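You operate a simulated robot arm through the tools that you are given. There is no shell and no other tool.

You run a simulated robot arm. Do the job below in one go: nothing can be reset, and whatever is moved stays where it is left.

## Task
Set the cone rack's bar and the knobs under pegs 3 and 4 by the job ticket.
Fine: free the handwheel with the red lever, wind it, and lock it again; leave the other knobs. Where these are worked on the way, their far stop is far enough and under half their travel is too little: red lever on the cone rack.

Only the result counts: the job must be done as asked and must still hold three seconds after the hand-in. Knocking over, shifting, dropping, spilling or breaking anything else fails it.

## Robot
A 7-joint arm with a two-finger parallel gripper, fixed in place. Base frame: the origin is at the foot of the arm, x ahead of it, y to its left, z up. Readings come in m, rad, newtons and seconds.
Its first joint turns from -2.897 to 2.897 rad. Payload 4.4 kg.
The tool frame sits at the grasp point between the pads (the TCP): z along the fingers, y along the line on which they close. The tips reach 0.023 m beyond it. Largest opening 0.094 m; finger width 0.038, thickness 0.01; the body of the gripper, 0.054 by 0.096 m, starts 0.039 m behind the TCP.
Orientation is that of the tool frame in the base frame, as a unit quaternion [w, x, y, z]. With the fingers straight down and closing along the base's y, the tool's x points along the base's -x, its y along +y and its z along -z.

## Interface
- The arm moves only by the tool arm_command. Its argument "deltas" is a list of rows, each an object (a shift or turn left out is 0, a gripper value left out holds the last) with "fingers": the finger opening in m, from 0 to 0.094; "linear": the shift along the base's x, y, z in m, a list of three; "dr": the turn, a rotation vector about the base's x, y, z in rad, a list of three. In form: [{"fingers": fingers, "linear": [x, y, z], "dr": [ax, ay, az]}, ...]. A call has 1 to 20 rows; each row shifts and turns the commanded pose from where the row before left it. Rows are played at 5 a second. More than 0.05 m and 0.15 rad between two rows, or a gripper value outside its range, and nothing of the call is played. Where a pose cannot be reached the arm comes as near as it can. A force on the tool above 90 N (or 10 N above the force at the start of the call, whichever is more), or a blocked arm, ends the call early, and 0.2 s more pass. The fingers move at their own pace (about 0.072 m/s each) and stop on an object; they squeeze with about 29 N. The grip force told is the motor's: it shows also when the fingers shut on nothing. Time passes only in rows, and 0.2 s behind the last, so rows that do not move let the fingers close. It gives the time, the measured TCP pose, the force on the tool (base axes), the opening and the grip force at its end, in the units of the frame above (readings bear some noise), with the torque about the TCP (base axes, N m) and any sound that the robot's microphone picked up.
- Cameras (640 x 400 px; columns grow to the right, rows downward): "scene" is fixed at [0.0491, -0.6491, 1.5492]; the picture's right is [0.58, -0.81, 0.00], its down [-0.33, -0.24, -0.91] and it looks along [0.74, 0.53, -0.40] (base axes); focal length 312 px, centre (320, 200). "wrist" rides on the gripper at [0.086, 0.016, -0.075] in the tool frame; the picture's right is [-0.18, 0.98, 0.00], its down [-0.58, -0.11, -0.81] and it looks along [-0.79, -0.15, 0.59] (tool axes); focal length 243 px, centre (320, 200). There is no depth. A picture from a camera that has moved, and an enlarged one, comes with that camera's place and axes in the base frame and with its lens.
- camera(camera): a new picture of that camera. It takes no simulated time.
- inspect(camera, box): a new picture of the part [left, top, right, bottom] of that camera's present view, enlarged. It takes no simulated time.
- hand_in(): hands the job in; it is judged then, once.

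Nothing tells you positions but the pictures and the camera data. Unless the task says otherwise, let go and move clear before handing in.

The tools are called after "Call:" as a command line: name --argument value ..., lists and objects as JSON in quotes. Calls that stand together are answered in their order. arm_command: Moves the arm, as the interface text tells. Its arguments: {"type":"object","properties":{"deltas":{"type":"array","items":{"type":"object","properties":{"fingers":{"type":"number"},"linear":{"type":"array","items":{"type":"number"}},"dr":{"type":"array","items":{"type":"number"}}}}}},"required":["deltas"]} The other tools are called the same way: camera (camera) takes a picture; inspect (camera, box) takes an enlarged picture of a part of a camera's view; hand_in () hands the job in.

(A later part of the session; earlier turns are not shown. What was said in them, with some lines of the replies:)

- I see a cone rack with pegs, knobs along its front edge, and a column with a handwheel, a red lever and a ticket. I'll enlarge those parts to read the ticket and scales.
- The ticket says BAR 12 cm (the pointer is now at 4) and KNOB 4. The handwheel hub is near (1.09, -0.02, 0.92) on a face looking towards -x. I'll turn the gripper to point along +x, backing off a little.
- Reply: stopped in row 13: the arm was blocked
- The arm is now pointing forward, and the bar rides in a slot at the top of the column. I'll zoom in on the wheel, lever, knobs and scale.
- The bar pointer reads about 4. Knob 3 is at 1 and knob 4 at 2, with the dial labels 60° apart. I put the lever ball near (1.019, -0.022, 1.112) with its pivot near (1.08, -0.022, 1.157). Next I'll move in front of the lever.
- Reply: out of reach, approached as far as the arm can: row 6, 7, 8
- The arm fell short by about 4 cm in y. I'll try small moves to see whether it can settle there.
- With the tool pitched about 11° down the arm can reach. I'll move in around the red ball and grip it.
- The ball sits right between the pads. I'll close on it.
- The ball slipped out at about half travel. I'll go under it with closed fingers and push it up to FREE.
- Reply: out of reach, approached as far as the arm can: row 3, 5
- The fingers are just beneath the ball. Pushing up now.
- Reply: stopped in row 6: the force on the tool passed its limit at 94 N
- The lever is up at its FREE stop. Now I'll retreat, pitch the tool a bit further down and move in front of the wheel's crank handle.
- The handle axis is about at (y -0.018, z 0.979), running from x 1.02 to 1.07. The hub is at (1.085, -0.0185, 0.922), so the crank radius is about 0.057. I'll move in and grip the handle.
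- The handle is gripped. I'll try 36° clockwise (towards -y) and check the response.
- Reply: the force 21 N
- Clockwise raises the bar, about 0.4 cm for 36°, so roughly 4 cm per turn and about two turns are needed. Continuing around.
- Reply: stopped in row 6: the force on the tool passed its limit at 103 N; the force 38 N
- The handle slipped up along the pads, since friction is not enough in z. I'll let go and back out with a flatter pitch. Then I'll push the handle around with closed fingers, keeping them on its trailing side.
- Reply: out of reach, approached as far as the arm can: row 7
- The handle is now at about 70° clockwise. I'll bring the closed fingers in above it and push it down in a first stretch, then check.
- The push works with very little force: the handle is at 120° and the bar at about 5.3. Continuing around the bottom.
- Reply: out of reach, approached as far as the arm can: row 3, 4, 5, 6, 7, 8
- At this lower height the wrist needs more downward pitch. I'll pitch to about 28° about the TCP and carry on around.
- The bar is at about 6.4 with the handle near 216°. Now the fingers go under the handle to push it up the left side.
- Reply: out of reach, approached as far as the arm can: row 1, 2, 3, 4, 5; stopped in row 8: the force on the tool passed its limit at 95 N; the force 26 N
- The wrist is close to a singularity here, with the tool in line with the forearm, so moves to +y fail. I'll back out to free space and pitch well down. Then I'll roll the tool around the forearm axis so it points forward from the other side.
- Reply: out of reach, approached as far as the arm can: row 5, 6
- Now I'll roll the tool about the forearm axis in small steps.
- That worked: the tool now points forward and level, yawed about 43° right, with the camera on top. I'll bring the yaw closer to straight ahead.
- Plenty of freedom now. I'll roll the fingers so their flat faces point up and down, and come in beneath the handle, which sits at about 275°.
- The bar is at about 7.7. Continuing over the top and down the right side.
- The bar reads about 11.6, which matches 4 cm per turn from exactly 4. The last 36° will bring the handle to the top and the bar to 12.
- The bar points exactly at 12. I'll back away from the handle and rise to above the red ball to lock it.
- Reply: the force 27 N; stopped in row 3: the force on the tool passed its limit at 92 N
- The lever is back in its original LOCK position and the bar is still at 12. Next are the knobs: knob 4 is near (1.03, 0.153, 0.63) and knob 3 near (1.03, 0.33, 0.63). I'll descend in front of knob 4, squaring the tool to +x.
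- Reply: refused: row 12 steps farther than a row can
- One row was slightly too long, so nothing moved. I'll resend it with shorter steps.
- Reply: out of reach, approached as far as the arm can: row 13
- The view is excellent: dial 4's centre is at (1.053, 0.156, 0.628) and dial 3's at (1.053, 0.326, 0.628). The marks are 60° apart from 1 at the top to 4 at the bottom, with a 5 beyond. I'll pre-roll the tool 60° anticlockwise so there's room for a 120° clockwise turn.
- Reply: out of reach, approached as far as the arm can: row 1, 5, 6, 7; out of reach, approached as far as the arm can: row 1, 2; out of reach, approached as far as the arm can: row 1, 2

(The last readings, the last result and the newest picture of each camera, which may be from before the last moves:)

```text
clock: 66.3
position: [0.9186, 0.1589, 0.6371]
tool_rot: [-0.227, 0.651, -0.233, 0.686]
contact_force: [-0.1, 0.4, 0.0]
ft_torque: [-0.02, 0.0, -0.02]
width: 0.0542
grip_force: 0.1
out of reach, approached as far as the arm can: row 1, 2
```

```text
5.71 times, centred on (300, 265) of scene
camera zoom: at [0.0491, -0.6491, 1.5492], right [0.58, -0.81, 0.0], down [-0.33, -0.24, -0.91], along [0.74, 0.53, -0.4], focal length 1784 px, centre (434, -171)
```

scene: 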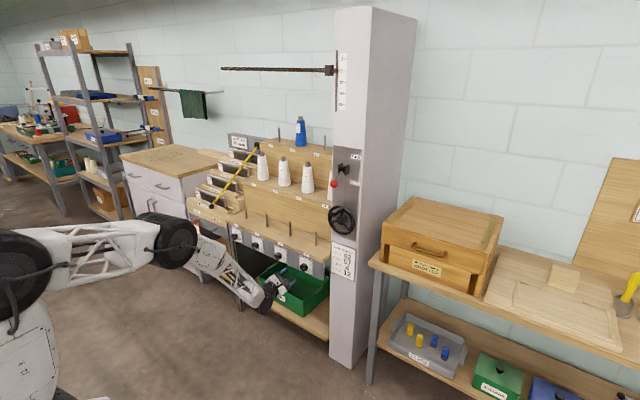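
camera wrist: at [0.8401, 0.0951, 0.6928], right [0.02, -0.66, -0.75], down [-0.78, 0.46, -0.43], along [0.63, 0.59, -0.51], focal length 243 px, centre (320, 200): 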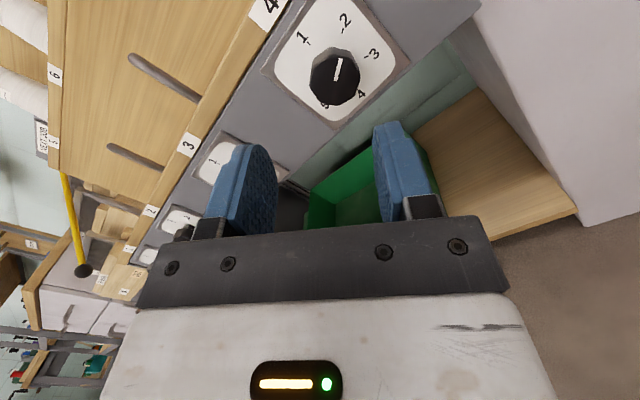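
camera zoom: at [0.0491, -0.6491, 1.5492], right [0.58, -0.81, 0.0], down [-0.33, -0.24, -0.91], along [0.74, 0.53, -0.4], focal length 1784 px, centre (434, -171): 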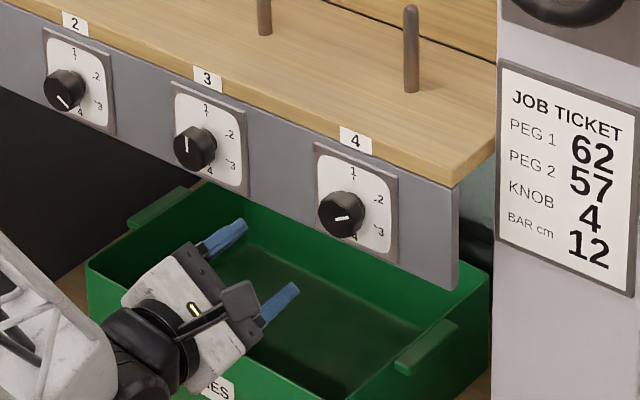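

The limit looks like the wrist's roll joint when the tool points straight ahead at this y. I'll yaw about 10° to the right and take the knob in 60° strokes about its own axis.

Call:
arm_command --deltas '[{"dr": [0.096, -0.014, -0.028]}, {"dr": [0.096, -0.014, -0.028]}, {"dr": [0.096, -0.014, -0.028]}, {"dr": [0.096, -0.014, -0.028]}, {"linear": [0.02, -0.001, -0.003]}, {"linear": [0.02, -0.001, -0.003]}, {"linear": [0.012, -0.001, -0.003]}, {}]'

Call:
camera --camera "wrist"

Call:
inspect --camera "scene" --box '[260, 230, 340, 300]'

```text
clock: 68.1
position: [0.9699, 0.1546, 0.6281]
tool_rot: [-0.319, 0.562, -0.385, 0.659]
contact_force: [0.5, -0.2, -0.3]
ft_torque: [-0.01, 0.02, 0.02]
width: 0.054
grip_force: 0.1
```

```text
taken
camera wrist: at [0.8808, 0.0849, 0.6524], right [0.02, -0.33, -0.94], down [-0.7, 0.67, -0.25], along [0.71, 0.66, -0.22], focal length 243 px, centre (320, 200)
```

wrist: 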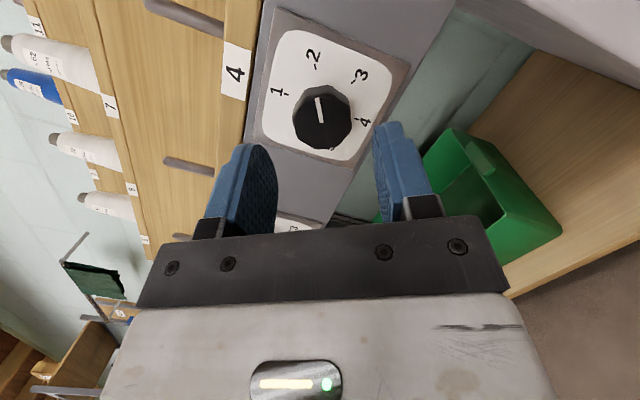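

```text
5.71 times, centred on (300, 265) of scene
camera zoom: at [0.0491, -0.6491, 1.5492], right [0.58, -0.81, 0.0], down [-0.33, -0.24, -0.91], along [0.74, 0.53, -0.4], focal length 1784 px, centre (434, -171)
```

zoom: 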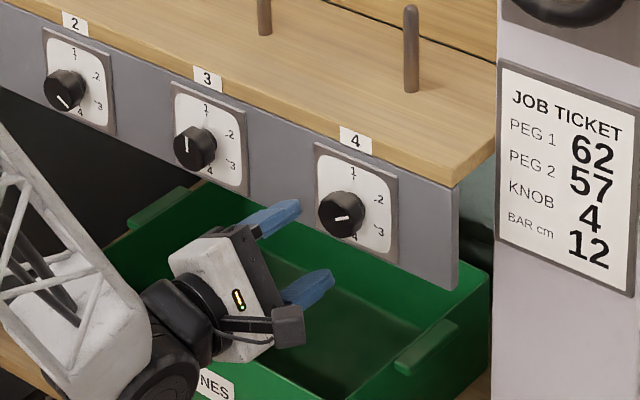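

Call:
arm_command --deltas '[{"linear": [0.02, 0.001, -0.0005]}, {"linear": [0.02, 0.001, -0.0005]}, {"linear": [0.012, 0, 0]}, {}]'

Call:
camera --camera "wrist"

Call:
inspect --camera "scene" --box '[260, 230, 340, 300]'

```text
clock: 69.1
position: [1.0227, 0.157, 0.6277]
tool_rot: [-0.319, 0.563, -0.384, 0.659]
contact_force: [0.1, 0.3, 0.4]
ft_torque: [-0.01, -0.04, -0.03]
width: 0.054
grip_force: 0.2
```

```text
taken
camera wrist: at [0.9343, 0.0859, 0.6524], right [0.02, -0.33, -0.94], down [-0.7, 0.67, -0.25], along [0.71, 0.66, -0.22], focal length 243 px, centre (320, 200)
```

wrist: 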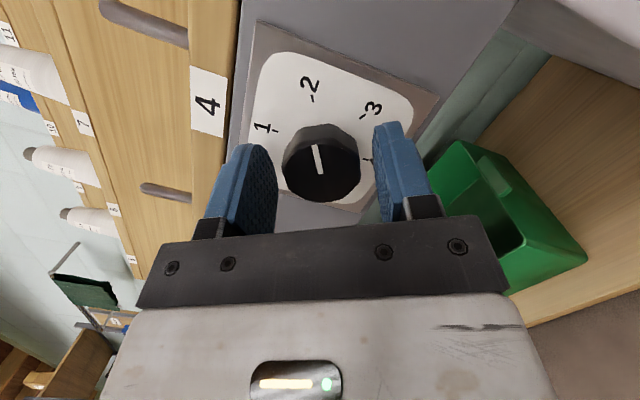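

```text
5.71 times, centred on (300, 265) of scene
camera zoom: at [0.0491, -0.6491, 1.5492], right [0.58, -0.81, 0.0], down [-0.33, -0.24, -0.91], along [0.74, 0.53, -0.4], focal length 1784 px, centre (434, -171)
```

zoom: 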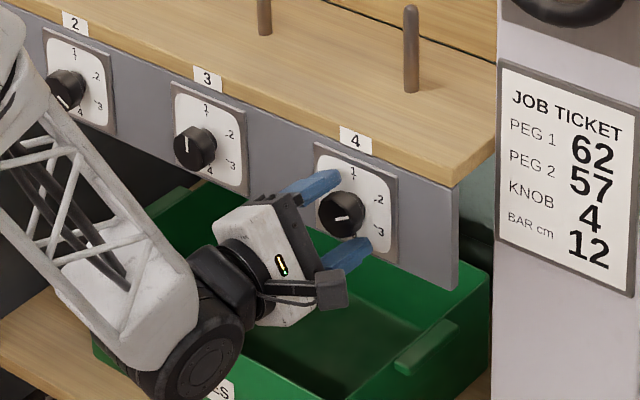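

The knob sits between the pads. I'll go slightly deeper, close, and turn 60° clockwise.

Call:
arm_command --deltas '[{"linear": [0.005, -0.0005, 0.001]}, {"fingers": 0.0}, {}, {}, {}]'

Call:
camera --camera "wrist"

```text
clock: 70.3
position: [1.027, 0.1546, 0.6265]
tool_rot: [-0.319, 0.563, -0.385, 0.658]
contact_force: [7.1, -16.4, -19.3]
ft_torque: [-0.01, -0.18, 0.46]
width: 0.0386
grip_force: 44.7
```

```text
taken
camera wrist: at [0.9386, 0.0843, 0.6526], right [0.02, -0.33, -0.94], down [-0.7, 0.67, -0.25], along [0.71, 0.66, -0.22], focal length 243 px, centre (320, 200)
```

wrist: 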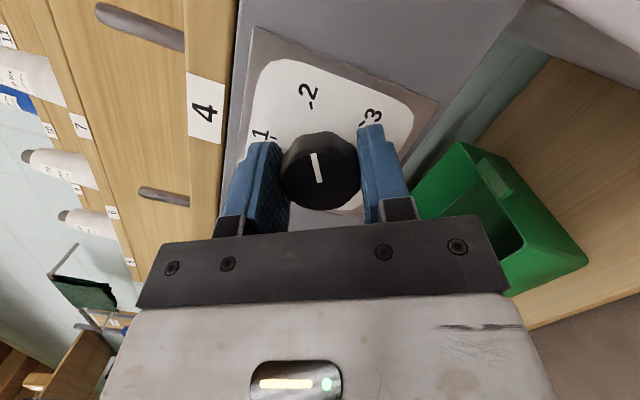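

Call:
arm_command --deltas '[{"linear": [0, -0.002, -0.002]}, {"dr": [0.131, 0, 0]}, {"dr": [0.131, 0, 0]}, {"dr": [0.131, 0, 0]}, {"dr": [0.131, 0, 0]}, {}]'

Call:
camera --camera "wrist"

```text
clock: 71.7
position: [1.0268, 0.154, 0.6271]
tool_rot: [0.455, -0.46, 0.542, -0.536]
contact_force: [6.9, -10.3, 4.7]
ft_torque: [0.0, -0.2, 0.64]
width: 0.0388
grip_force: 44.8
```

```text
taken
camera wrist: at [0.9388, 0.0819, 0.6131], right [0.02, 0.18, -0.98], down [-0.7, 0.7, 0.12], along [0.71, 0.69, 0.14], focal length 243 px, centre (320, 200)
```

wrist: 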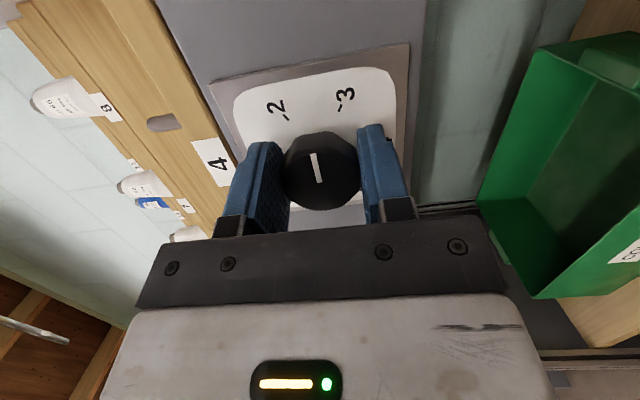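

The knob turns with the gripper. Continuing.

Call:
arm_command --deltas '[{"dr": [0.131, 0, 0]}, {"dr": [0.131, 0, 0]}, {"dr": [0.131, 0, 0]}, {"dr": [0.131, 0, 0]}, {"dr": [0.131, 0, 0]}, {"dr": [0.131, 0, 0]}, {}]'

Call:
camera --camera "wrist"

```text
clock: 73.3
position: [1.027, 0.1545, 0.6248]
tool_rot: [0.596, -0.252, 0.706, -0.287]
contact_force: [31.4, 6.1, 0.6]
ft_torque: [0.01, -0.2, -0.52]
width: 0.0386
grip_force: 45.3
```

```text
taken
camera wrist: at [0.9387, 0.1142, 0.5653], right [0.02, 0.83, -0.56], down [-0.7, 0.41, 0.58], along [0.71, 0.38, 0.58], focal length 243 px, centre (320, 200)
```

wrist: 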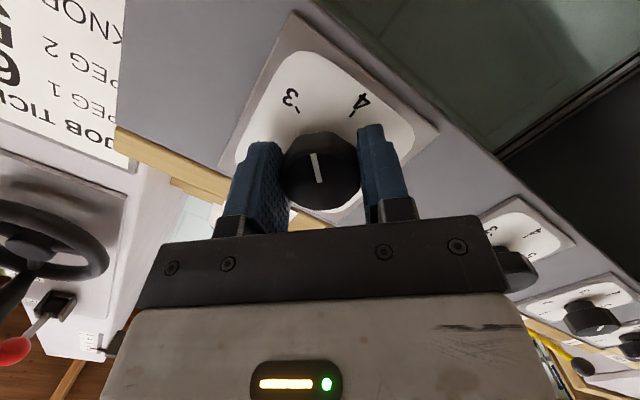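

Call:
arm_command --deltas '[{"dr": [0.131, 0, 0]}, {"dr": [0.131, 0, 0]}, {"dr": [0.131, 0, 0]}, {"dr": [0.131, 0, 0]}, {}]'

Call:
camera --camera "wrist"

Call:
inspect --camera "scene" --box '[260, 230, 340, 300]'

```text
clock: 74.5
position: [1.026, 0.1543, 0.6267]
tool_rot: [0.641, -0.088, 0.757, -0.094]
contact_force: [18.6, 3.9, 2.5]
ft_torque: [0.0, -0.72, -0.23]
width: 0.0389
grip_force: 44.9
```

```text
taken
camera wrist: at [0.9384, 0.1514, 0.553], right [0.02, 1.0, -0.07], down [-0.7, 0.07, 0.71], along [0.71, 0.04, 0.7], focal length 243 px, centre (320, 200)
```

wrist: 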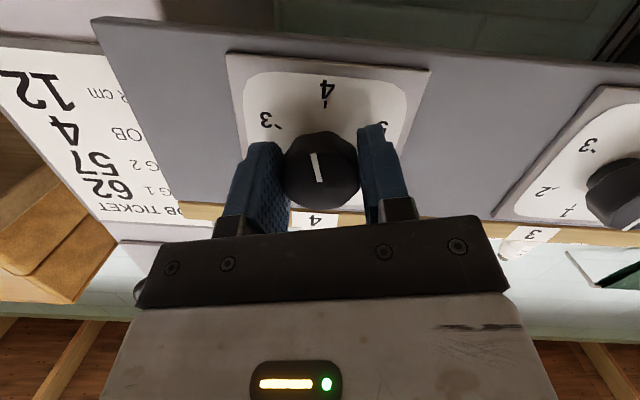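

```text
5.71 times, centred on (300, 265) of scene
camera zoom: at [0.0491, -0.6491, 1.5492], right [0.58, -0.81, 0.0], down [-0.33, -0.24, -0.91], along [0.74, 0.53, -0.4], focal length 1784 px, centre (434, -171)
```

zoom: 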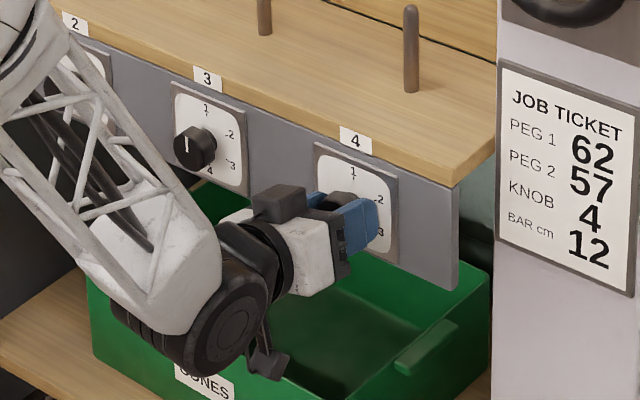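

About 15° remain to reach 4.

Call:
arm_command --deltas '[{"dr": [0.131, 0, 0]}, {"dr": [0.131, 0, 0]}, {}, {}]'

Call:
inspect --camera "wrist" --box '[220, 50, 440, 220]'

```text
clock: 75.5
position: [1.0178, 0.1553, 0.6323]
tool_rot: [0.646, 0.0, 0.764, 0.001]
contact_force: [17.6, 11.4, -10.8]
ft_torque: [0.08, 0.88, -0.23]
width: 0.0379
grip_force: 44.7
out of reach, approached as far as the arm can: row 2
```

```text
2.35 times, centred on (330, 135) of wrist
camera zoom: at [0.93, 0.1717, 0.5608], right [0.03, 0.98, 0.18], down [-0.7, -0.11, 0.71], along [0.72, -0.15, 0.68], focal length 571 px, centre (296, 353)
```

zoom: 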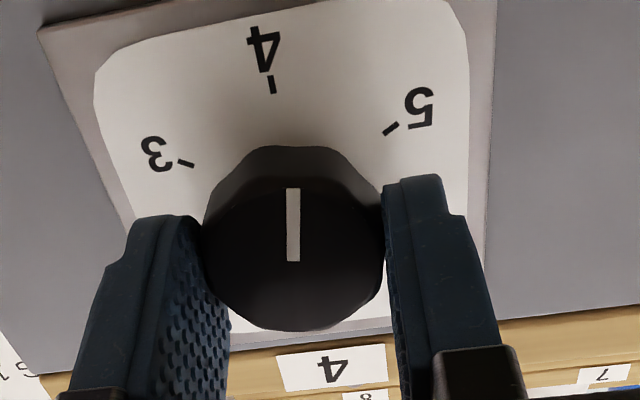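

The indicator is close to 4. I'll let go and look at it clear of the pads.

Call:
arm_command --deltas '[{"fingers": 0.056}, {}, {"linear": [-0.02, 0, 0]}, {"linear": [-0.03, 0, -0.004]}, {"linear": [-0.03, 0, 0]}, {}]'

Call:
camera --camera "wrist"

Call:
inspect --camera "scene" --box '[280, 245, 330, 280]'

```text
clock: 76.9
position: [0.9391, 0.1595, 0.6296]
tool_rot: [0.647, -0.001, 0.763, 0.003]
contact_force: [0.3, 0.4, 0.1]
ft_torque: [0.02, 0.0, 0.0]
width: 0.0558
grip_force: 0.1
out of reach, approached as far as the arm can: row 4
```

```text
taken
camera wrist: at [0.8509, 0.1762, 0.5581], right [0.03, 0.98, 0.18], down [-0.7, -0.11, 0.71], along [0.71, -0.15, 0.68], focal length 243 px, centre (320, 200)
```

wrist: 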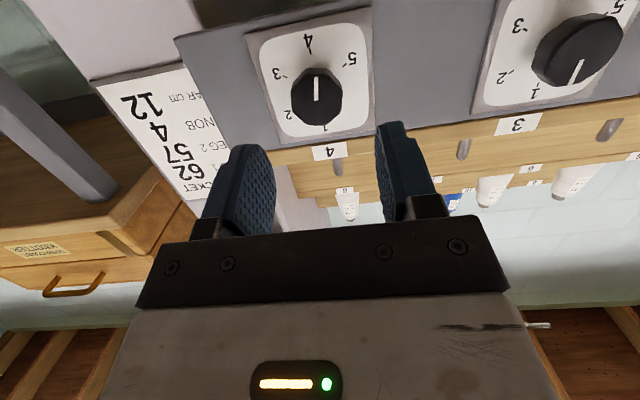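

```text
11.43 times, centred on (305, 262) of scene
camera zoom: at [0.0491, -0.6491, 1.5492], right [0.58, -0.81, 0.0], down [-0.33, -0.24, -0.91], along [0.74, 0.53, -0.4], focal length 3568 px, centre (491, -514)
```

zoom: 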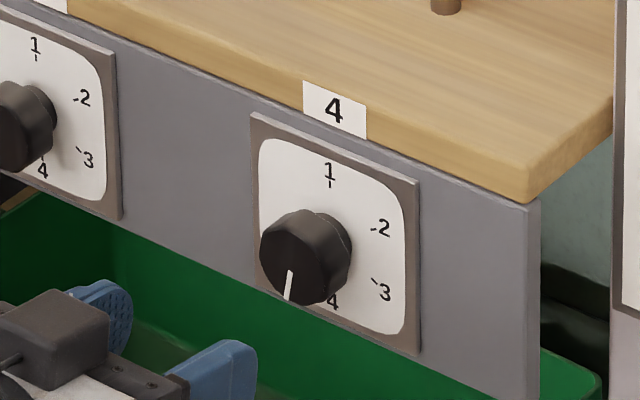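

Call:
inspect --camera "wrist" --box '[240, 10, 380, 150]'

Call:
inspect --camera "scene" --box '[295, 255, 320, 275]'

```text
2.86 times, centred on (310, 80) of wrist
camera zoom: at [0.8509, 0.1762, 0.5581], right [0.03, 0.98, 0.18], down [-0.7, -0.11, 0.71], along [0.71, -0.15, 0.68], focal length 693 px, centre (349, 543)
```

zoom: 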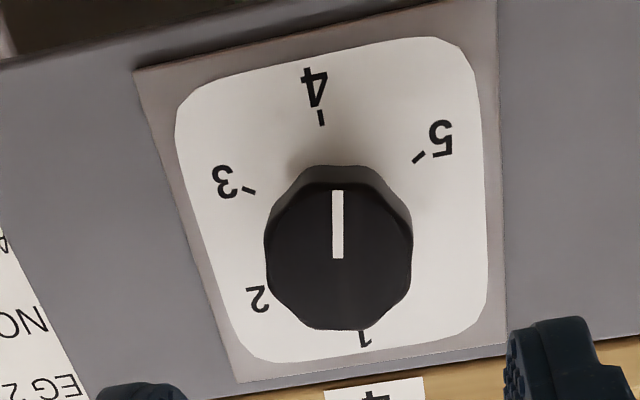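

```text
16.00 times, centred on (308, 265) of scene
camera zoom: at [0.0491, -0.6491, 1.5492], right [0.58, -0.81, 0.0], down [-0.33, -0.24, -0.91], along [0.74, 0.53, -0.4], focal length 4996 px, centre (520, -840)
```

zoom: 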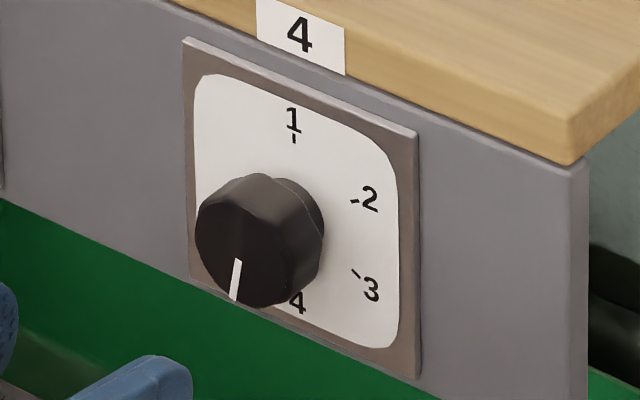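

The indicator is about 9° past 4. I'll yaw slightly for reach, re-grip in the same orientation and turn back about 9°.

Call:
arm_command --deltas '[{"dr": [0, 0, -0.06]}, {"dr": [0, 0, -0.06]}, {"linear": [0.015, -0.0015, 0]}, {"linear": [0.02, -0.002, 0]}, {}]'

Call:
camera --camera "wrist"

```text
clock: 78.1
position: [0.9745, 0.1556, 0.6303]
tool_rot: [0.646, 0.042, 0.761, -0.033]
contact_force: [-1.0, 0.8, -0.1]
ft_torque: [-0.04, 0.02, 0.01]
width: 0.0563
grip_force: 0.0
```

```text
taken
camera wrist: at [0.888, 0.1816, 0.5578], right [0.13, 0.97, 0.18], down [-0.71, -0.04, 0.7], along [0.69, -0.23, 0.69], focal length 243 px, centre (320, 200)
```

wrist: 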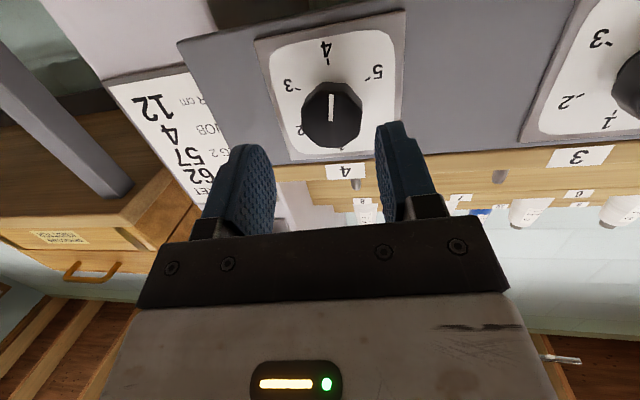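

Call:
arm_command --deltas '[{"linear": [0.025, 0.0003, 0]}, {"linear": [0.025, 0.0003, 0]}, {}, {"fingers": 0.0}, {}, {}, {}]'

Call:
inspect --camera "wrist" --box '[220, 50, 440, 220]'

```text
clock: 79.7
position: [1.0234, 0.1555, 0.6286]
tool_rot: [0.646, 0.041, 0.762, -0.033]
contact_force: [11.6, 4.6, -6.6]
ft_torque: [0.01, -0.05, 0.78]
width: 0.0396
grip_force: 44.9
```

```text
2.35 times, centred on (330, 135) of wrist
camera zoom: at [0.9386, 0.1825, 0.5572], right [0.13, 0.97, 0.18], down [-0.71, -0.04, 0.7], along [0.69, -0.23, 0.69], focal length 571 px, centre (296, 353)
```

zoom: 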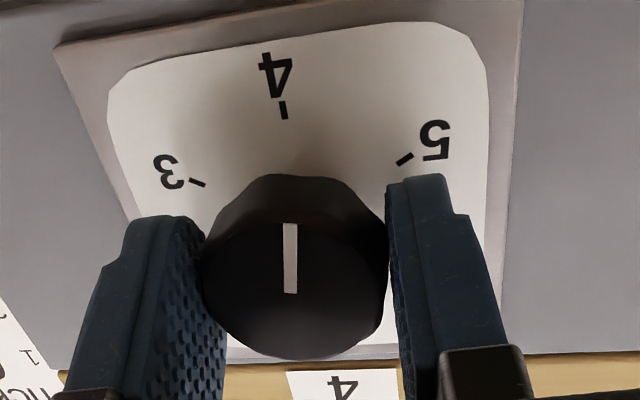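

Call:
arm_command --deltas '[{"dr": [-0.06, 0, 0]}, {"dr": [-0.06, 0, 0]}, {"dr": [-0.05, 0, 0]}, {}, {}]'

Call:
inspect --camera "wrist" --box '[220, 50, 440, 220]'

Call:
arm_command --deltas '[{"fingers": 0.058}, {}, {"linear": [-0.025, 0, 0]}, {"linear": [-0.03, 0, 0]}, {}]'

Call:
inspect --camera "wrist" --box '[240, 0, 420, 160]'

Call:
inspect --camera "scene" --box '[295, 255, 320, 275]'

```text
clock: 80.9
position: [1.0239, 0.1564, 0.6282]
tool_rot: [0.647, -0.014, 0.756, -0.098]
contact_force: [22.0, 30.5, -5.9]
ft_torque: [0.05, 0.5, 0.92]
width: 0.0397
grip_force: 45.2
```

```text
2.35 times, centred on (330, 135) of wrist
camera zoom: at [0.9382, 0.17, 0.5539], right [0.13, 0.99, 0.02], down [-0.71, 0.08, 0.7], along [0.69, -0.11, 0.71], focal length 571 px, centre (296, 353)
```

zoom: 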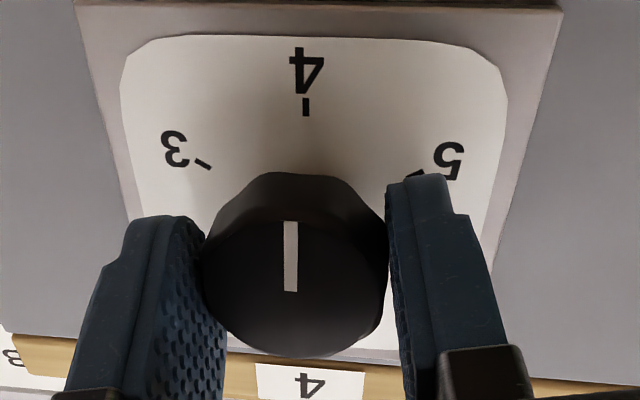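

```text
clock: 82.1
position: [0.9682, 0.1549, 0.6311]
tool_rot: [0.648, -0.012, 0.755, -0.098]
contact_force: [-0.4, 0.2, 0.5]
ft_torque: [-0.01, 0.04, 0.03]
width: 0.0581
grip_force: 0.1
```

```text
2.50 times, centred on (330, 80) of wrist
camera zoom: at [0.8827, 0.1687, 0.5565], right [0.13, 0.99, 0.02], down [-0.71, 0.08, 0.7], along [0.69, -0.11, 0.71], focal length 606 px, centre (295, 500)
```

zoom: 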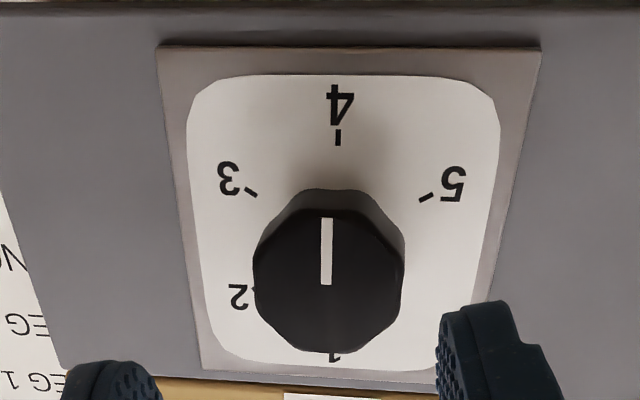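

```text
16.00 times, centred on (308, 265) of scene
camera zoom: at [0.0491, -0.6491, 1.5492], right [0.58, -0.81, 0.0], down [-0.33, -0.24, -0.91], along [0.74, 0.53, -0.4], focal length 4996 px, centre (520, -840)
```

zoom: 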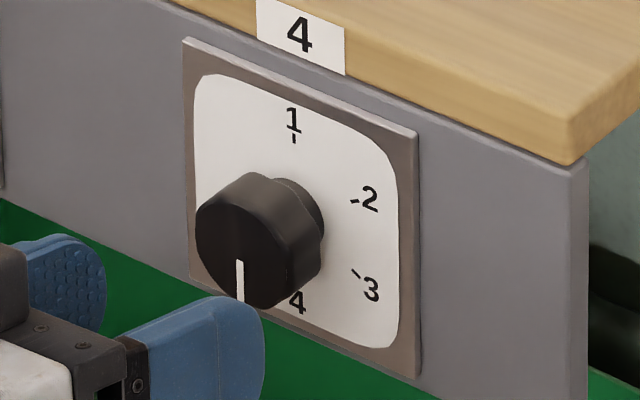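

Knob 4's indicator now lines up with 4 to within about 1°. Next I'll move across to knob 3 and roll the tool back 90° before gripping.

Call:
arm_command --deltas '[{"linear": [-0.02, 0.02, 0]}, {"linear": [-0.01, 0.03, 0]}, {"linear": [0, 0.03, -0.001]}, {"linear": [0, 0.03, -0.001]}, {"linear": [0, 0.03, -0.001]}, {"linear": [0, 0.0313, 0]}, {"dr": [-0.143, 0, 0]}, {"dr": [-0.143, 0, 0]}, {"dr": [-0.143, 0, 0]}, {"dr": [-0.143, 0, 0]}, {"dr": [-0.143, 0.0, 0.0]}, {"dr": [-0.143, 0.0, 0.0]}, {}, {}]'

Call:
camera --camera "wrist"

```text
clock: 85.1
position: [0.9378, 0.3243, 0.6255]
tool_rot: [0.583, -0.281, 0.647, -0.404]
contact_force: [-0.6, -0.2, 0.0]
ft_torque: [0.04, 0.01, 0.04]
width: 0.0579
grip_force: 0.0
```

```text
taken
camera wrist: at [0.8524, 0.2771, 0.5674], right [0.13, 0.66, -0.74], down [-0.71, 0.58, 0.39], along [0.69, 0.47, 0.55], focal length 243 px, centre (320, 200)
```

wrist: 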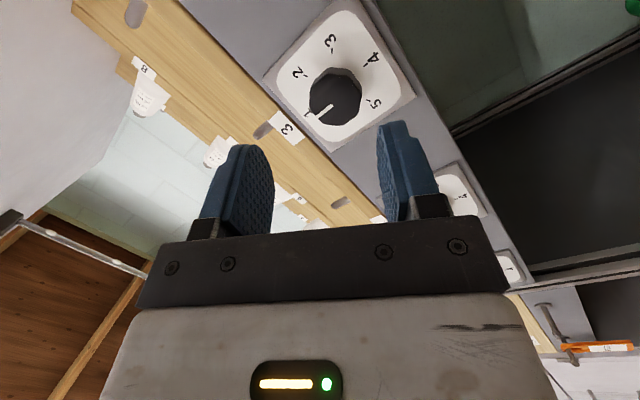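

Call:
arm_command --deltas '[{"dr": [-0.1225, 0, 0]}, {"dr": [-0.1225, 0, 0]}, {"dr": [-0.1225, 0, 0]}, {"dr": [-0.1225, 0.0, 0.0]}, {"dr": [-0.1225, 0, 0]}, {"dr": [-0.1225, 0, 0]}, {"dr": [-0.1225, 0.04, 0.025]}, {"dr": [-0.1225, 0.04, 0.025]}, {"dr": [0, 0.04, 0.025]}, {"linear": [0, 0.001, 0.002], "dr": [0, 0.044, 0.03]}, {}, {}]'

Call:
camera --camera "wrist"

Call:
inspect --camera "wrist" --box '[240, 0, 400, 120]'

```text
clock: 87.7
position: [0.9375, 0.3266, 0.6268]
tool_rot: [-0.379, 0.595, -0.387, 0.595]
contact_force: [0.3, 0.3, 0.8]
ft_torque: [0.01, 0.01, -0.01]
width: 0.058
grip_force: 0.1
```

```text
taken
camera wrist: at [0.8628, 0.2427, 0.6497], right [-0.01, -0.24, -0.97], down [-0.8, 0.58, -0.14], along [0.6, 0.78, -0.2], focal length 243 px, centre (320, 200)
```

wrist: 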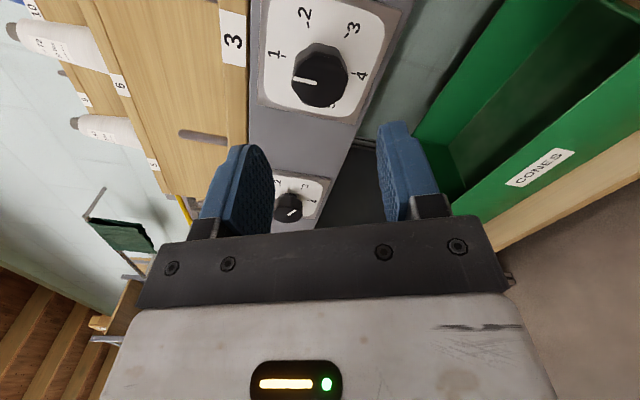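

```text
3.33 times, centred on (320, 60) of wrist
camera zoom: at [0.8628, 0.2427, 0.6497], right [-0.01, -0.24, -0.97], down [-0.8, 0.58, -0.14], along [0.6, 0.78, -0.2], focal length 809 px, centre (320, 667)
```

zoom: 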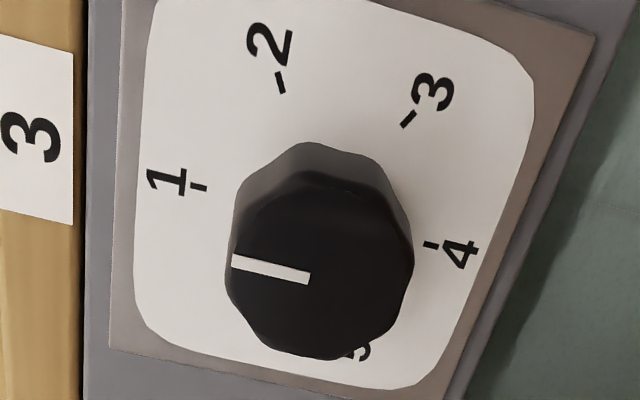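

The tool is now square to the panel and knob 3 is centred at about (0.326, 0.628), pointing at 1. Moving in to grip.

Call:
arm_command --deltas '[{"linear": [0.03, -0.0003, 0.0006]}, {"linear": [0.03, -0.0003, 0.0006]}, {"linear": [0.02, 0, 0]}, {"linear": [0.0095, 0, 0]}, {}, {"fingers": 0.0}, {}, {}, {}]'

Call:
inspect --camera "wrist" --box '[220, 50, 440, 220]'

```text
clock: 89.7
position: [1.0256, 0.3259, 0.6264]
tool_rot: [-0.378, 0.594, -0.387, 0.595]
contact_force: [19.0, -22.8, -41.7]
ft_torque: [0.04, -0.1, 0.49]
width: 0.0385
grip_force: 45.0
```

```text
2.35 times, centred on (330, 135) of wrist
camera zoom: at [0.9514, 0.242, 0.6499], right [-0.01, -0.24, -0.97], down [-0.8, 0.58, -0.14], along [0.6, 0.78, -0.2], focal length 571 px, centre (296, 353)
```

zoom: 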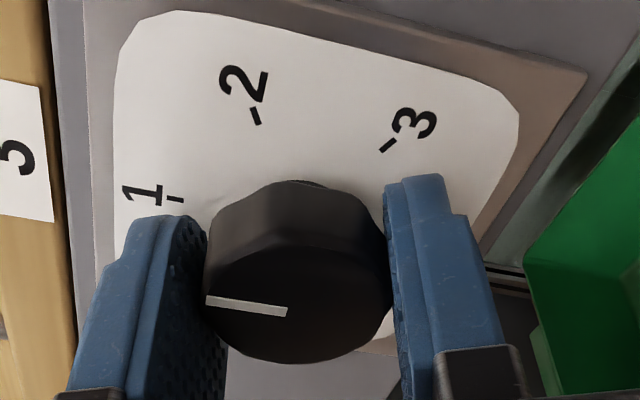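

Call:
arm_command --deltas '[{"linear": [0, -0.0015, -0.003]}, {}]'

```text
clock: 90.3
position: [1.0275, 0.3265, 0.6264]
tool_rot: [-0.379, 0.594, -0.386, 0.595]
contact_force: [-27.7, -21.1, -14.6]
ft_torque: [0.02, -0.13, -0.12]
width: 0.0385
grip_force: 44.9
```

Call:
arm_command --deltas '[{"linear": [-0.002, 0, -0.001]}, {"dr": [0.131, 0, 0]}, {"dr": [0.131, 0, 0]}, {"dr": [0.131, 0, 0]}, {"dr": [0.131, 0, 0]}, {"dr": [0.131, 0, 0]}, {"dr": [0.131, 0, 0]}, {}]'

Call:
inspect --camera "wrist" --box '[220, 50, 440, 220]'

```text
clock: 92.1
position: [1.0255, 0.3261, 0.6279]
tool_rot: [0.579, -0.402, 0.584, -0.401]
contact_force: [26.9, 9.7, 15.4]
ft_torque: [-0.04, -0.31, 0.03]
width: 0.0385
grip_force: 44.9
```

```text
2.35 times, centred on (330, 135) of wrist
camera zoom: at [0.9513, 0.252, 0.5835], right [0.0, 0.52, -0.85], down [-0.8, 0.51, 0.31], along [0.6, 0.69, 0.42], focal length 571 px, centre (296, 353)
```

zoom: 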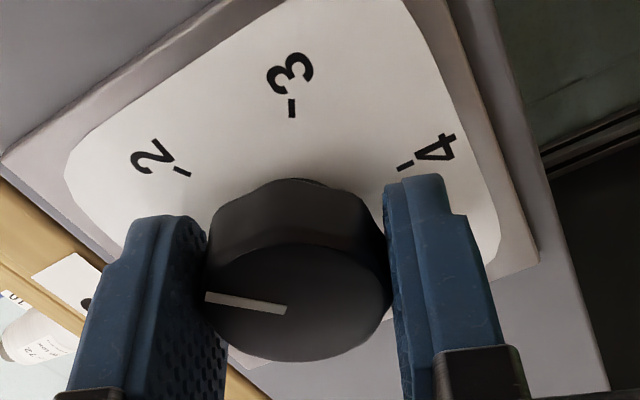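

Call:
arm_command --deltas '[{"dr": [0.131, 0, 0]}, {"dr": [0.131, 0, 0]}, {"dr": [0.131, 0, 0]}, {"dr": [0.131, 0, 0]}, {"dr": [0.131, 0, 0]}, {"dr": [0.131, 0, 0]}, {"dr": [0.131, 0, 0]}, {"dr": [0.131, 0, 0]}, {}]'

Call:
camera --camera "wrist"

```text
clock: 94.1
position: [1.0249, 0.3236, 0.6251]
tool_rot: [0.702, -0.06, 0.708, -0.055]
contact_force: [12.5, -17.5, 26.3]
ft_torque: [0.04, -0.74, -0.61]
width: 0.038
grip_force: 44.8
```

```text
taken
camera wrist: at [0.9496, 0.3269, 0.5382], right [-0.01, 1.0, 0.02], down [-0.8, -0.02, 0.6], along [0.6, -0.02, 0.8], focal length 243 px, centre (320, 200)
```

wrist: 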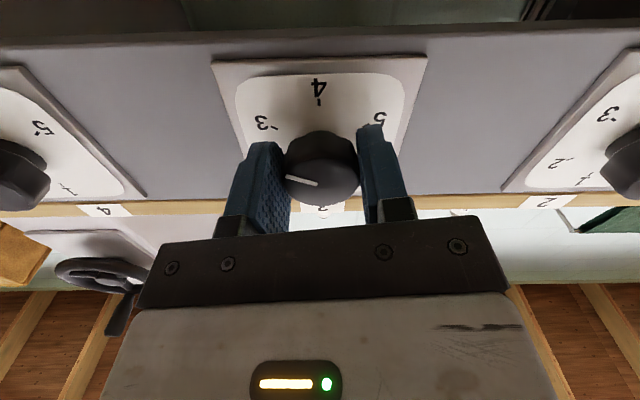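

Call:
arm_command --deltas '[{"linear": [0, 0.001, 0.001], "dr": [0.131, 0, 0]}, {"dr": [0.131, 0, 0]}, {}]'

Call:
inspect --camera "wrist" --box '[220, 50, 440, 220]'

```text
clock: 94.9
position: [1.0252, 0.3263, 0.6242]
tool_rot: [0.703, 0.033, 0.709, 0.038]
contact_force: [31.5, -22.6, -1.7]
ft_torque: [0.11, 0.36, -0.6]
width: 0.038
grip_force: 44.9
```

```text
2.35 times, centred on (330, 135) of wrist
camera zoom: at [0.9492, 0.3502, 0.5416], right [-0.01, 0.96, 0.28], down [-0.8, -0.17, 0.57], along [0.6, -0.22, 0.77], focal length 571 px, centre (296, 353)
```

zoom: 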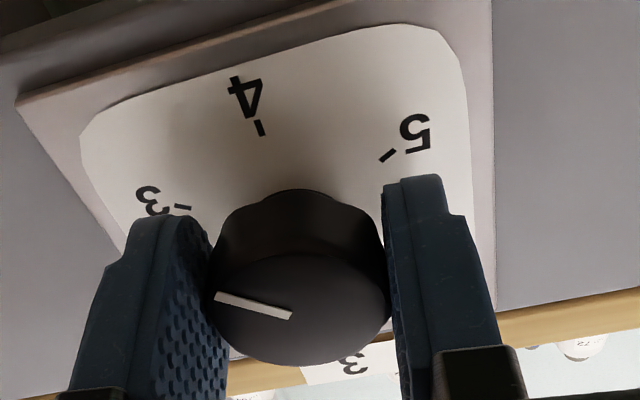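

About 60° remain. I'll release, roll back 90° off the knob, and re-grip.

Call:
arm_command --deltas '[{"fingers": 0.058}, {}, {"linear": [-0.03, 0, 0.001]}, {"linear": [-0.02, 0, 0.001]}, {"dr": [-0.1309, 0, 0]}, {"dr": [-0.1309, 0, 0]}, {"dr": [-0.1309, 0, 0]}, {"dr": [-0.1309, 0, 0]}, {"dr": [-0.1309, 0, 0]}, {"dr": [-0.1309, 0, 0]}, {"dr": [-0.1309, 0, 0]}, {"dr": [-0.1309, 0, 0]}, {"dr": [-0.1309, 0, 0]}, {"dr": [-0.1309, 0, 0]}, {"dr": [-0.1309, 0, 0]}, {"dr": [-0.1309, 0, 0]}, {}]'

Call:
inspect --camera "wrist" --box '[220, 20, 440, 190]'

```text
clock: 98.5
position: [0.9747, 0.3264, 0.6281]
tool_rot: [0.52, -0.475, 0.528, -0.474]
contact_force: [1.0, 0.1, 0.1]
ft_torque: [-0.02, -0.02, -0.02]
width: 0.0583
grip_force: 0.0
```

```text
2.35 times, centred on (330, 105) of wrist
camera zoom: at [0.8995, 0.2426, 0.6055], right [-0.01, 0.28, -0.96], down [-0.8, 0.57, 0.17], along [0.6, 0.77, 0.22], focal length 571 px, centre (296, 424)
```

zoom: 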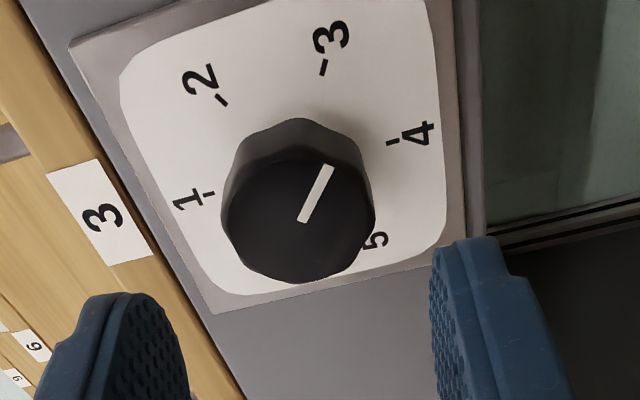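

The indicator is about 48° short of 4. Re-gripping.

Call:
arm_command --deltas '[{"linear": [0.03, 0, -0.0003]}, {"linear": [0.0205, -0.0004, -0.0005]}, {}, {"fingers": 0.0}, {}, {}, {}]'

Call:
inspect --camera "wrist" --box '[220, 50, 440, 220]'

```text
clock: 100.1
position: [1.0251, 0.3248, 0.6271]
tool_rot: [0.521, -0.475, 0.527, -0.475]
contact_force: [5.6, -4.2, 13.3]
ft_torque: [-0.03, -0.77, 0.32]
width: 0.038
grip_force: 45.3
```

```text
2.35 times, centred on (330, 135) of wrist
camera zoom: at [0.9506, 0.2429, 0.6043], right [0.0, 0.28, -0.96], down [-0.8, 0.57, 0.17], along [0.6, 0.77, 0.22], focal length 571 px, centre (296, 353)
```

zoom: 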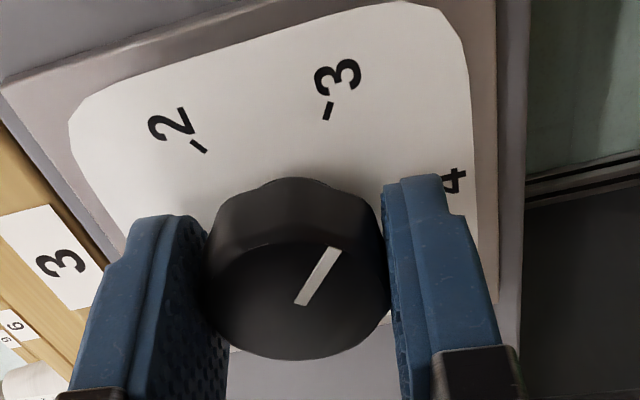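

Call:
arm_command --deltas '[{"dr": [0.122, 0, 0]}, {"dr": [0.122, 0, 0]}, {"dr": [0.122, 0, 0]}, {"dr": [0.122, 0, 0]}, {"dr": [0.122, 0, 0]}, {"dr": [0.122, 0, 0]}, {"dr": [0.122, 0, 0]}, {}, {}]'

Call:
inspect --camera "wrist" --box '[220, 50, 440, 220]'

```text
clock: 102.1
position: [1.0268, 0.3245, 0.6278]
tool_rot: [0.671, -0.216, 0.677, -0.213]
contact_force: [29.7, 2.2, 14.6]
ft_torque: [-0.01, -0.53, -0.52]
width: 0.038
grip_force: 45.0
```

```text
2.35 times, centred on (330, 135) of wrist
camera zoom: at [0.9506, 0.2892, 0.5496], right [-0.01, 0.91, -0.42], down [-0.8, 0.25, 0.54], along [0.6, 0.34, 0.73], focal length 571 px, centre (296, 353)
```

zoom: 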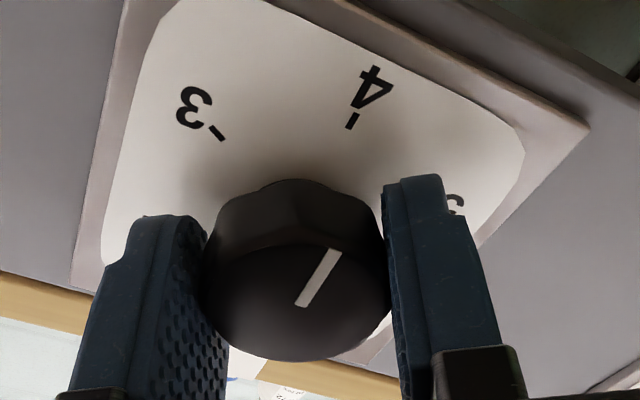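

The indicator now points at 4 to within a couple of degrees. Releasing, backing off and checking.

Call:
arm_command --deltas '[{"fingers": 0.058}, {}, {"linear": [-0.03, 0, 0]}, {"linear": [-0.03, 0, 0]}, {"linear": [-0.03, 0, 0]}, {}]'

Call:
camera --camera "wrist"

Call:
inspect --camera "wrist" --box '[240, 0, 420, 140]'

Call:
inspect --camera "scene" --box '[270, 235, 330, 285]'

```text
clock: 103.5
position: [0.9332, 0.3242, 0.6264]
tool_rot: [0.671, -0.216, 0.677, -0.213]
contact_force: [-0.3, -0.2, -0.7]
ft_torque: [0.01, 0.04, 0.03]
width: 0.058
grip_force: 0.2
```

```text
taken
camera wrist: at [0.8589, 0.2876, 0.5488], right [-0.01, 0.91, -0.42], down [-0.8, 0.25, 0.55], along [0.6, 0.34, 0.73], focal length 243 px, centre (320, 200)
```

wrist: 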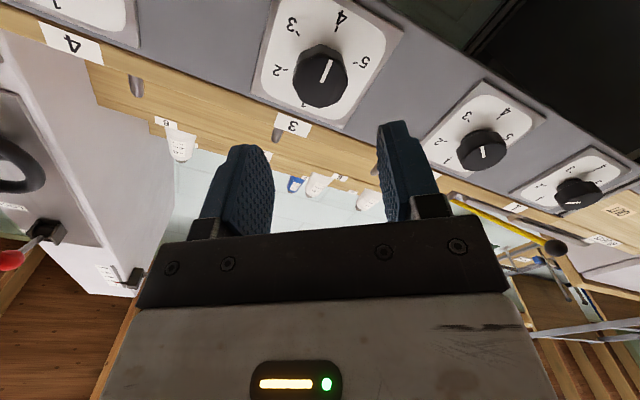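

```text
2.86 times, centred on (330, 70) of wrist
camera zoom: at [0.8589, 0.2876, 0.5488], right [-0.01, 0.91, -0.42], down [-0.8, 0.25, 0.55], along [0.6, 0.34, 0.73], focal length 693 px, centre (291, 571)
```

zoom: 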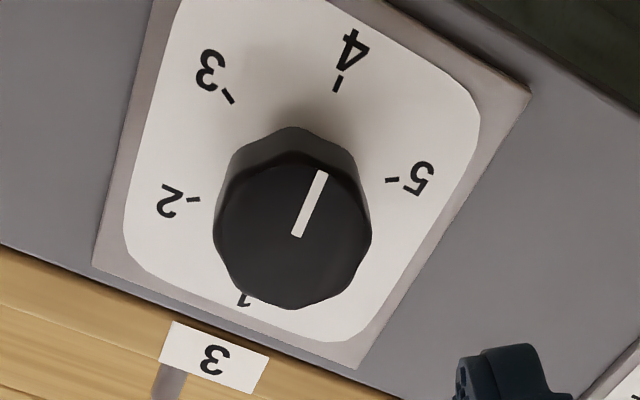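

```text
8.00 times, centred on (300, 260) of scene
camera zoom: at [0.0491, -0.6491, 1.5492], right [0.58, -0.81, 0.0], down [-0.33, -0.24, -0.91], along [0.74, 0.53, -0.4], focal length 2498 px, centre (480, -280)
```

zoom: 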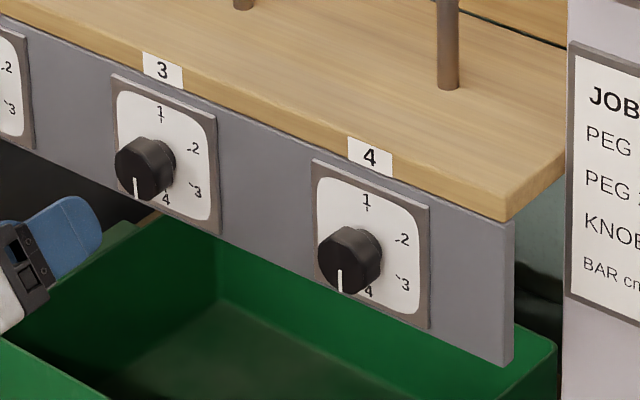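

Call:
inspect --camera "scene" --box '[281, 244, 299, 264]'

Call:
inspect --camera "scene" --box '[306, 254, 326, 276]'

Call:
inspect --camera "wrist" --box '[280, 10, 380, 120]'

```text
16.00 times, centred on (290, 254) of scene
camera zoom: at [0.0491, -0.6491, 1.5492], right [0.58, -0.81, 0.0], down [-0.33, -0.24, -0.91], along [0.74, 0.53, -0.4], focal length 4996 px, centre (800, -664)
```

zoom: 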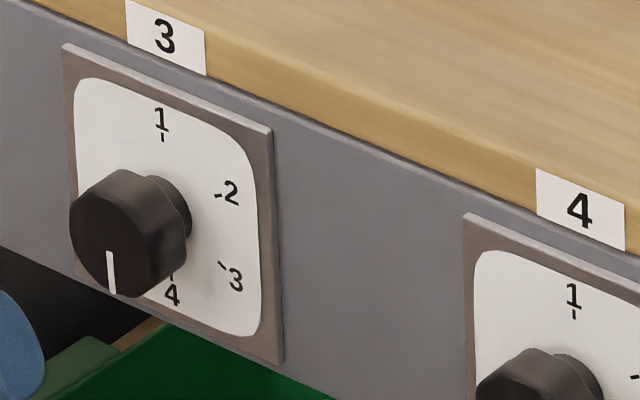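

```text
16.00 times, centred on (316, 265) of scene
camera zoom: at [0.0491, -0.6491, 1.5492], right [0.58, -0.81, 0.0], down [-0.33, -0.24, -0.91], along [0.74, 0.53, -0.4], focal length 4996 px, centre (384, -840)
```

zoom: 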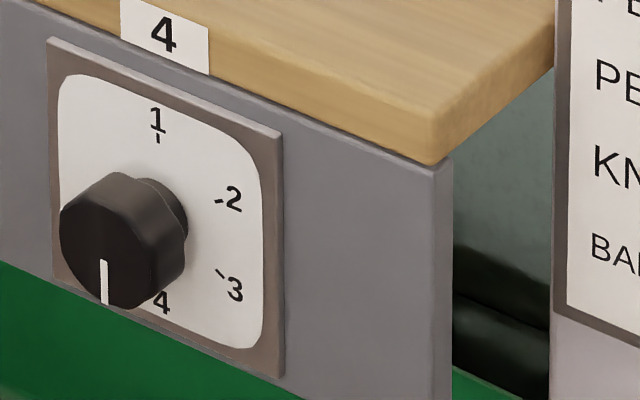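

```text
3.64 times, centred on (330, 65) of wrist
camera zoom: at [0.8589, 0.2876, 0.5488], right [-0.01, 0.91, -0.42], down [-0.8, 0.25, 0.55], along [0.6, 0.34, 0.73], focal length 882 px, centre (284, 691)
```

zoom: 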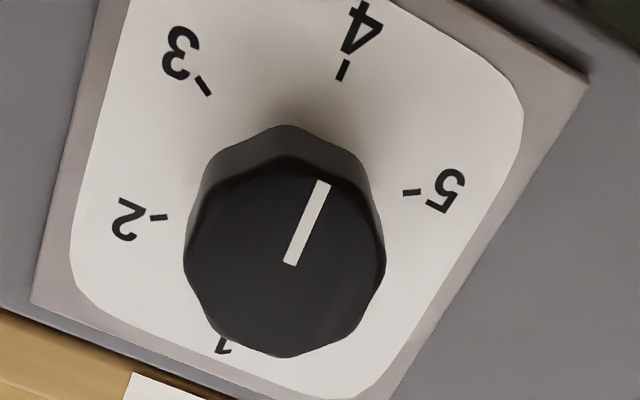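

Both knobs point at 4. I'll back the hand clear and take a last look at everything.

Call:
arm_command --deltas '[{"linear": [-0.03, -0.01, 0.02]}, {"linear": [-0.03, -0.01, 0.02]}, {"linear": [-0.03, -0.01, 0.02]}, {"linear": [-0.03, -0.01, 0.02]}, {}, {}]'

Call:
camera --camera "scene"

Call:
inspect --camera "scene" --box '[230, 215, 330, 285]'

Call:
inspect --camera "scene" --box '[310, 40, 370, 120]'

Call:
inspect --camera "scene" --box '[240, 110, 370, 240]'

```text
clock: 104.9
position: [0.8155, 0.2882, 0.706]
tool_rot: [0.671, -0.217, 0.677, -0.213]
contact_force: [-0.6, -0.2, 0.6]
ft_torque: [-0.01, 0.0, 0.0]
width: 0.0579
grip_force: 0.1
```

```text
taken
```

scene: 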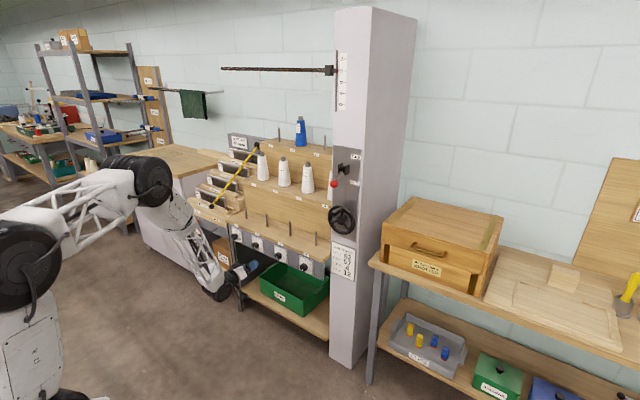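

```text
5.71 times, centred on (280, 250) of scene
camera zoom: at [0.0491, -0.6491, 1.5492], right [0.58, -0.81, 0.0], down [-0.33, -0.24, -0.91], along [0.74, 0.53, -0.4], focal length 1784 px, centre (549, -86)
```

zoom: 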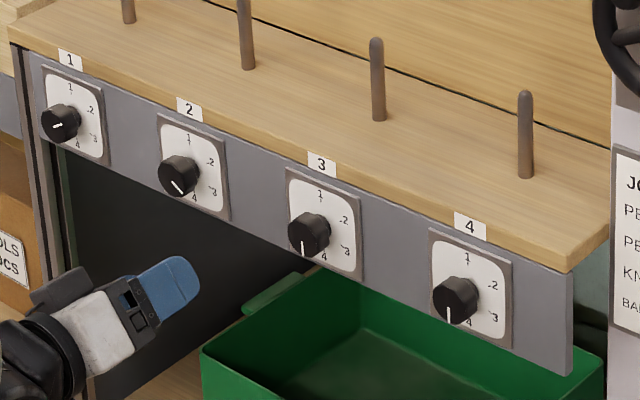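

```text
5.00 times, centred on (340, 80) of scene
camera zoom: at [0.0491, -0.6491, 1.5492], right [0.58, -0.81, 0.0], down [-0.33, -0.24, -0.91], along [0.74, 0.53, -0.4], focal length 1561 px, centre (220, 800)
```

zoom: 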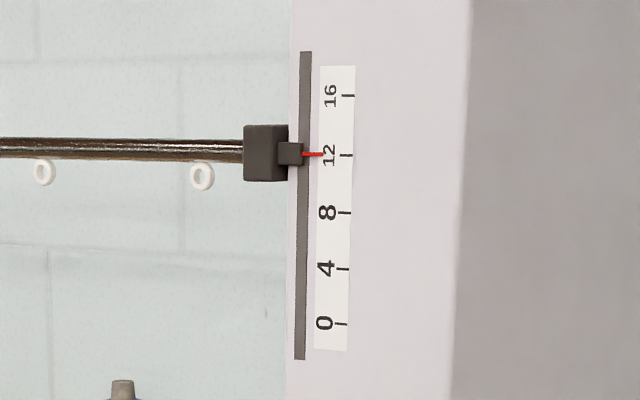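

```text
3.08 times, centred on (305, 175) of scene
camera zoom: at [0.0491, -0.6491, 1.5492], right [0.58, -0.81, 0.0], down [-0.33, -0.24, -0.91], along [0.74, 0.53, -0.4], focal length 961 px, centre (366, 277)
```

zoom: 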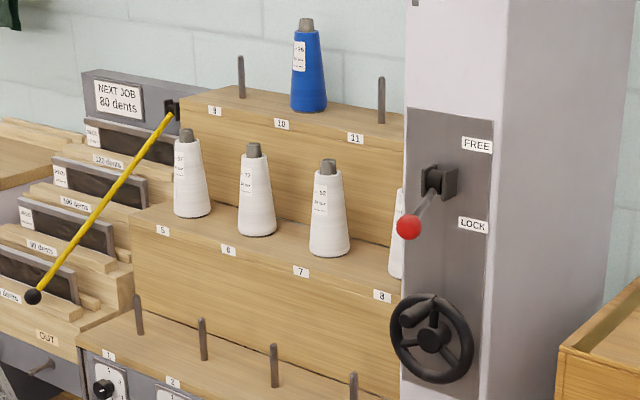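

The bar points at 12, the lever is back at LOCK, and knobs 3 and 4 are at 4. Knobs 1 and 2 and the cones are as they were, and the hand is clear, so I'm handing in.

Call:
hand_in

```text
The job is handed in.
```

The cone rack is set to the job ticket and handed in. In the last pictures before hand-in:

- **Bar:** the pointer is on 12 cm. I freed the wheel with the red lever, wound it two full turns clockwise from 4 cm, and pushed the lever back down to its original LOCK position.
- **Knobs 3 and 4:** both point at 4, within a few degrees. I overshot knob 4 by about 9° and turned it back.
- **Everything else:** knobs 1 and 2 were not touched. The cones and other items on the rack look as they did at the start, and the gripper is clear of it.

The hand-in gave no verdict, so I can't confirm that it passed.
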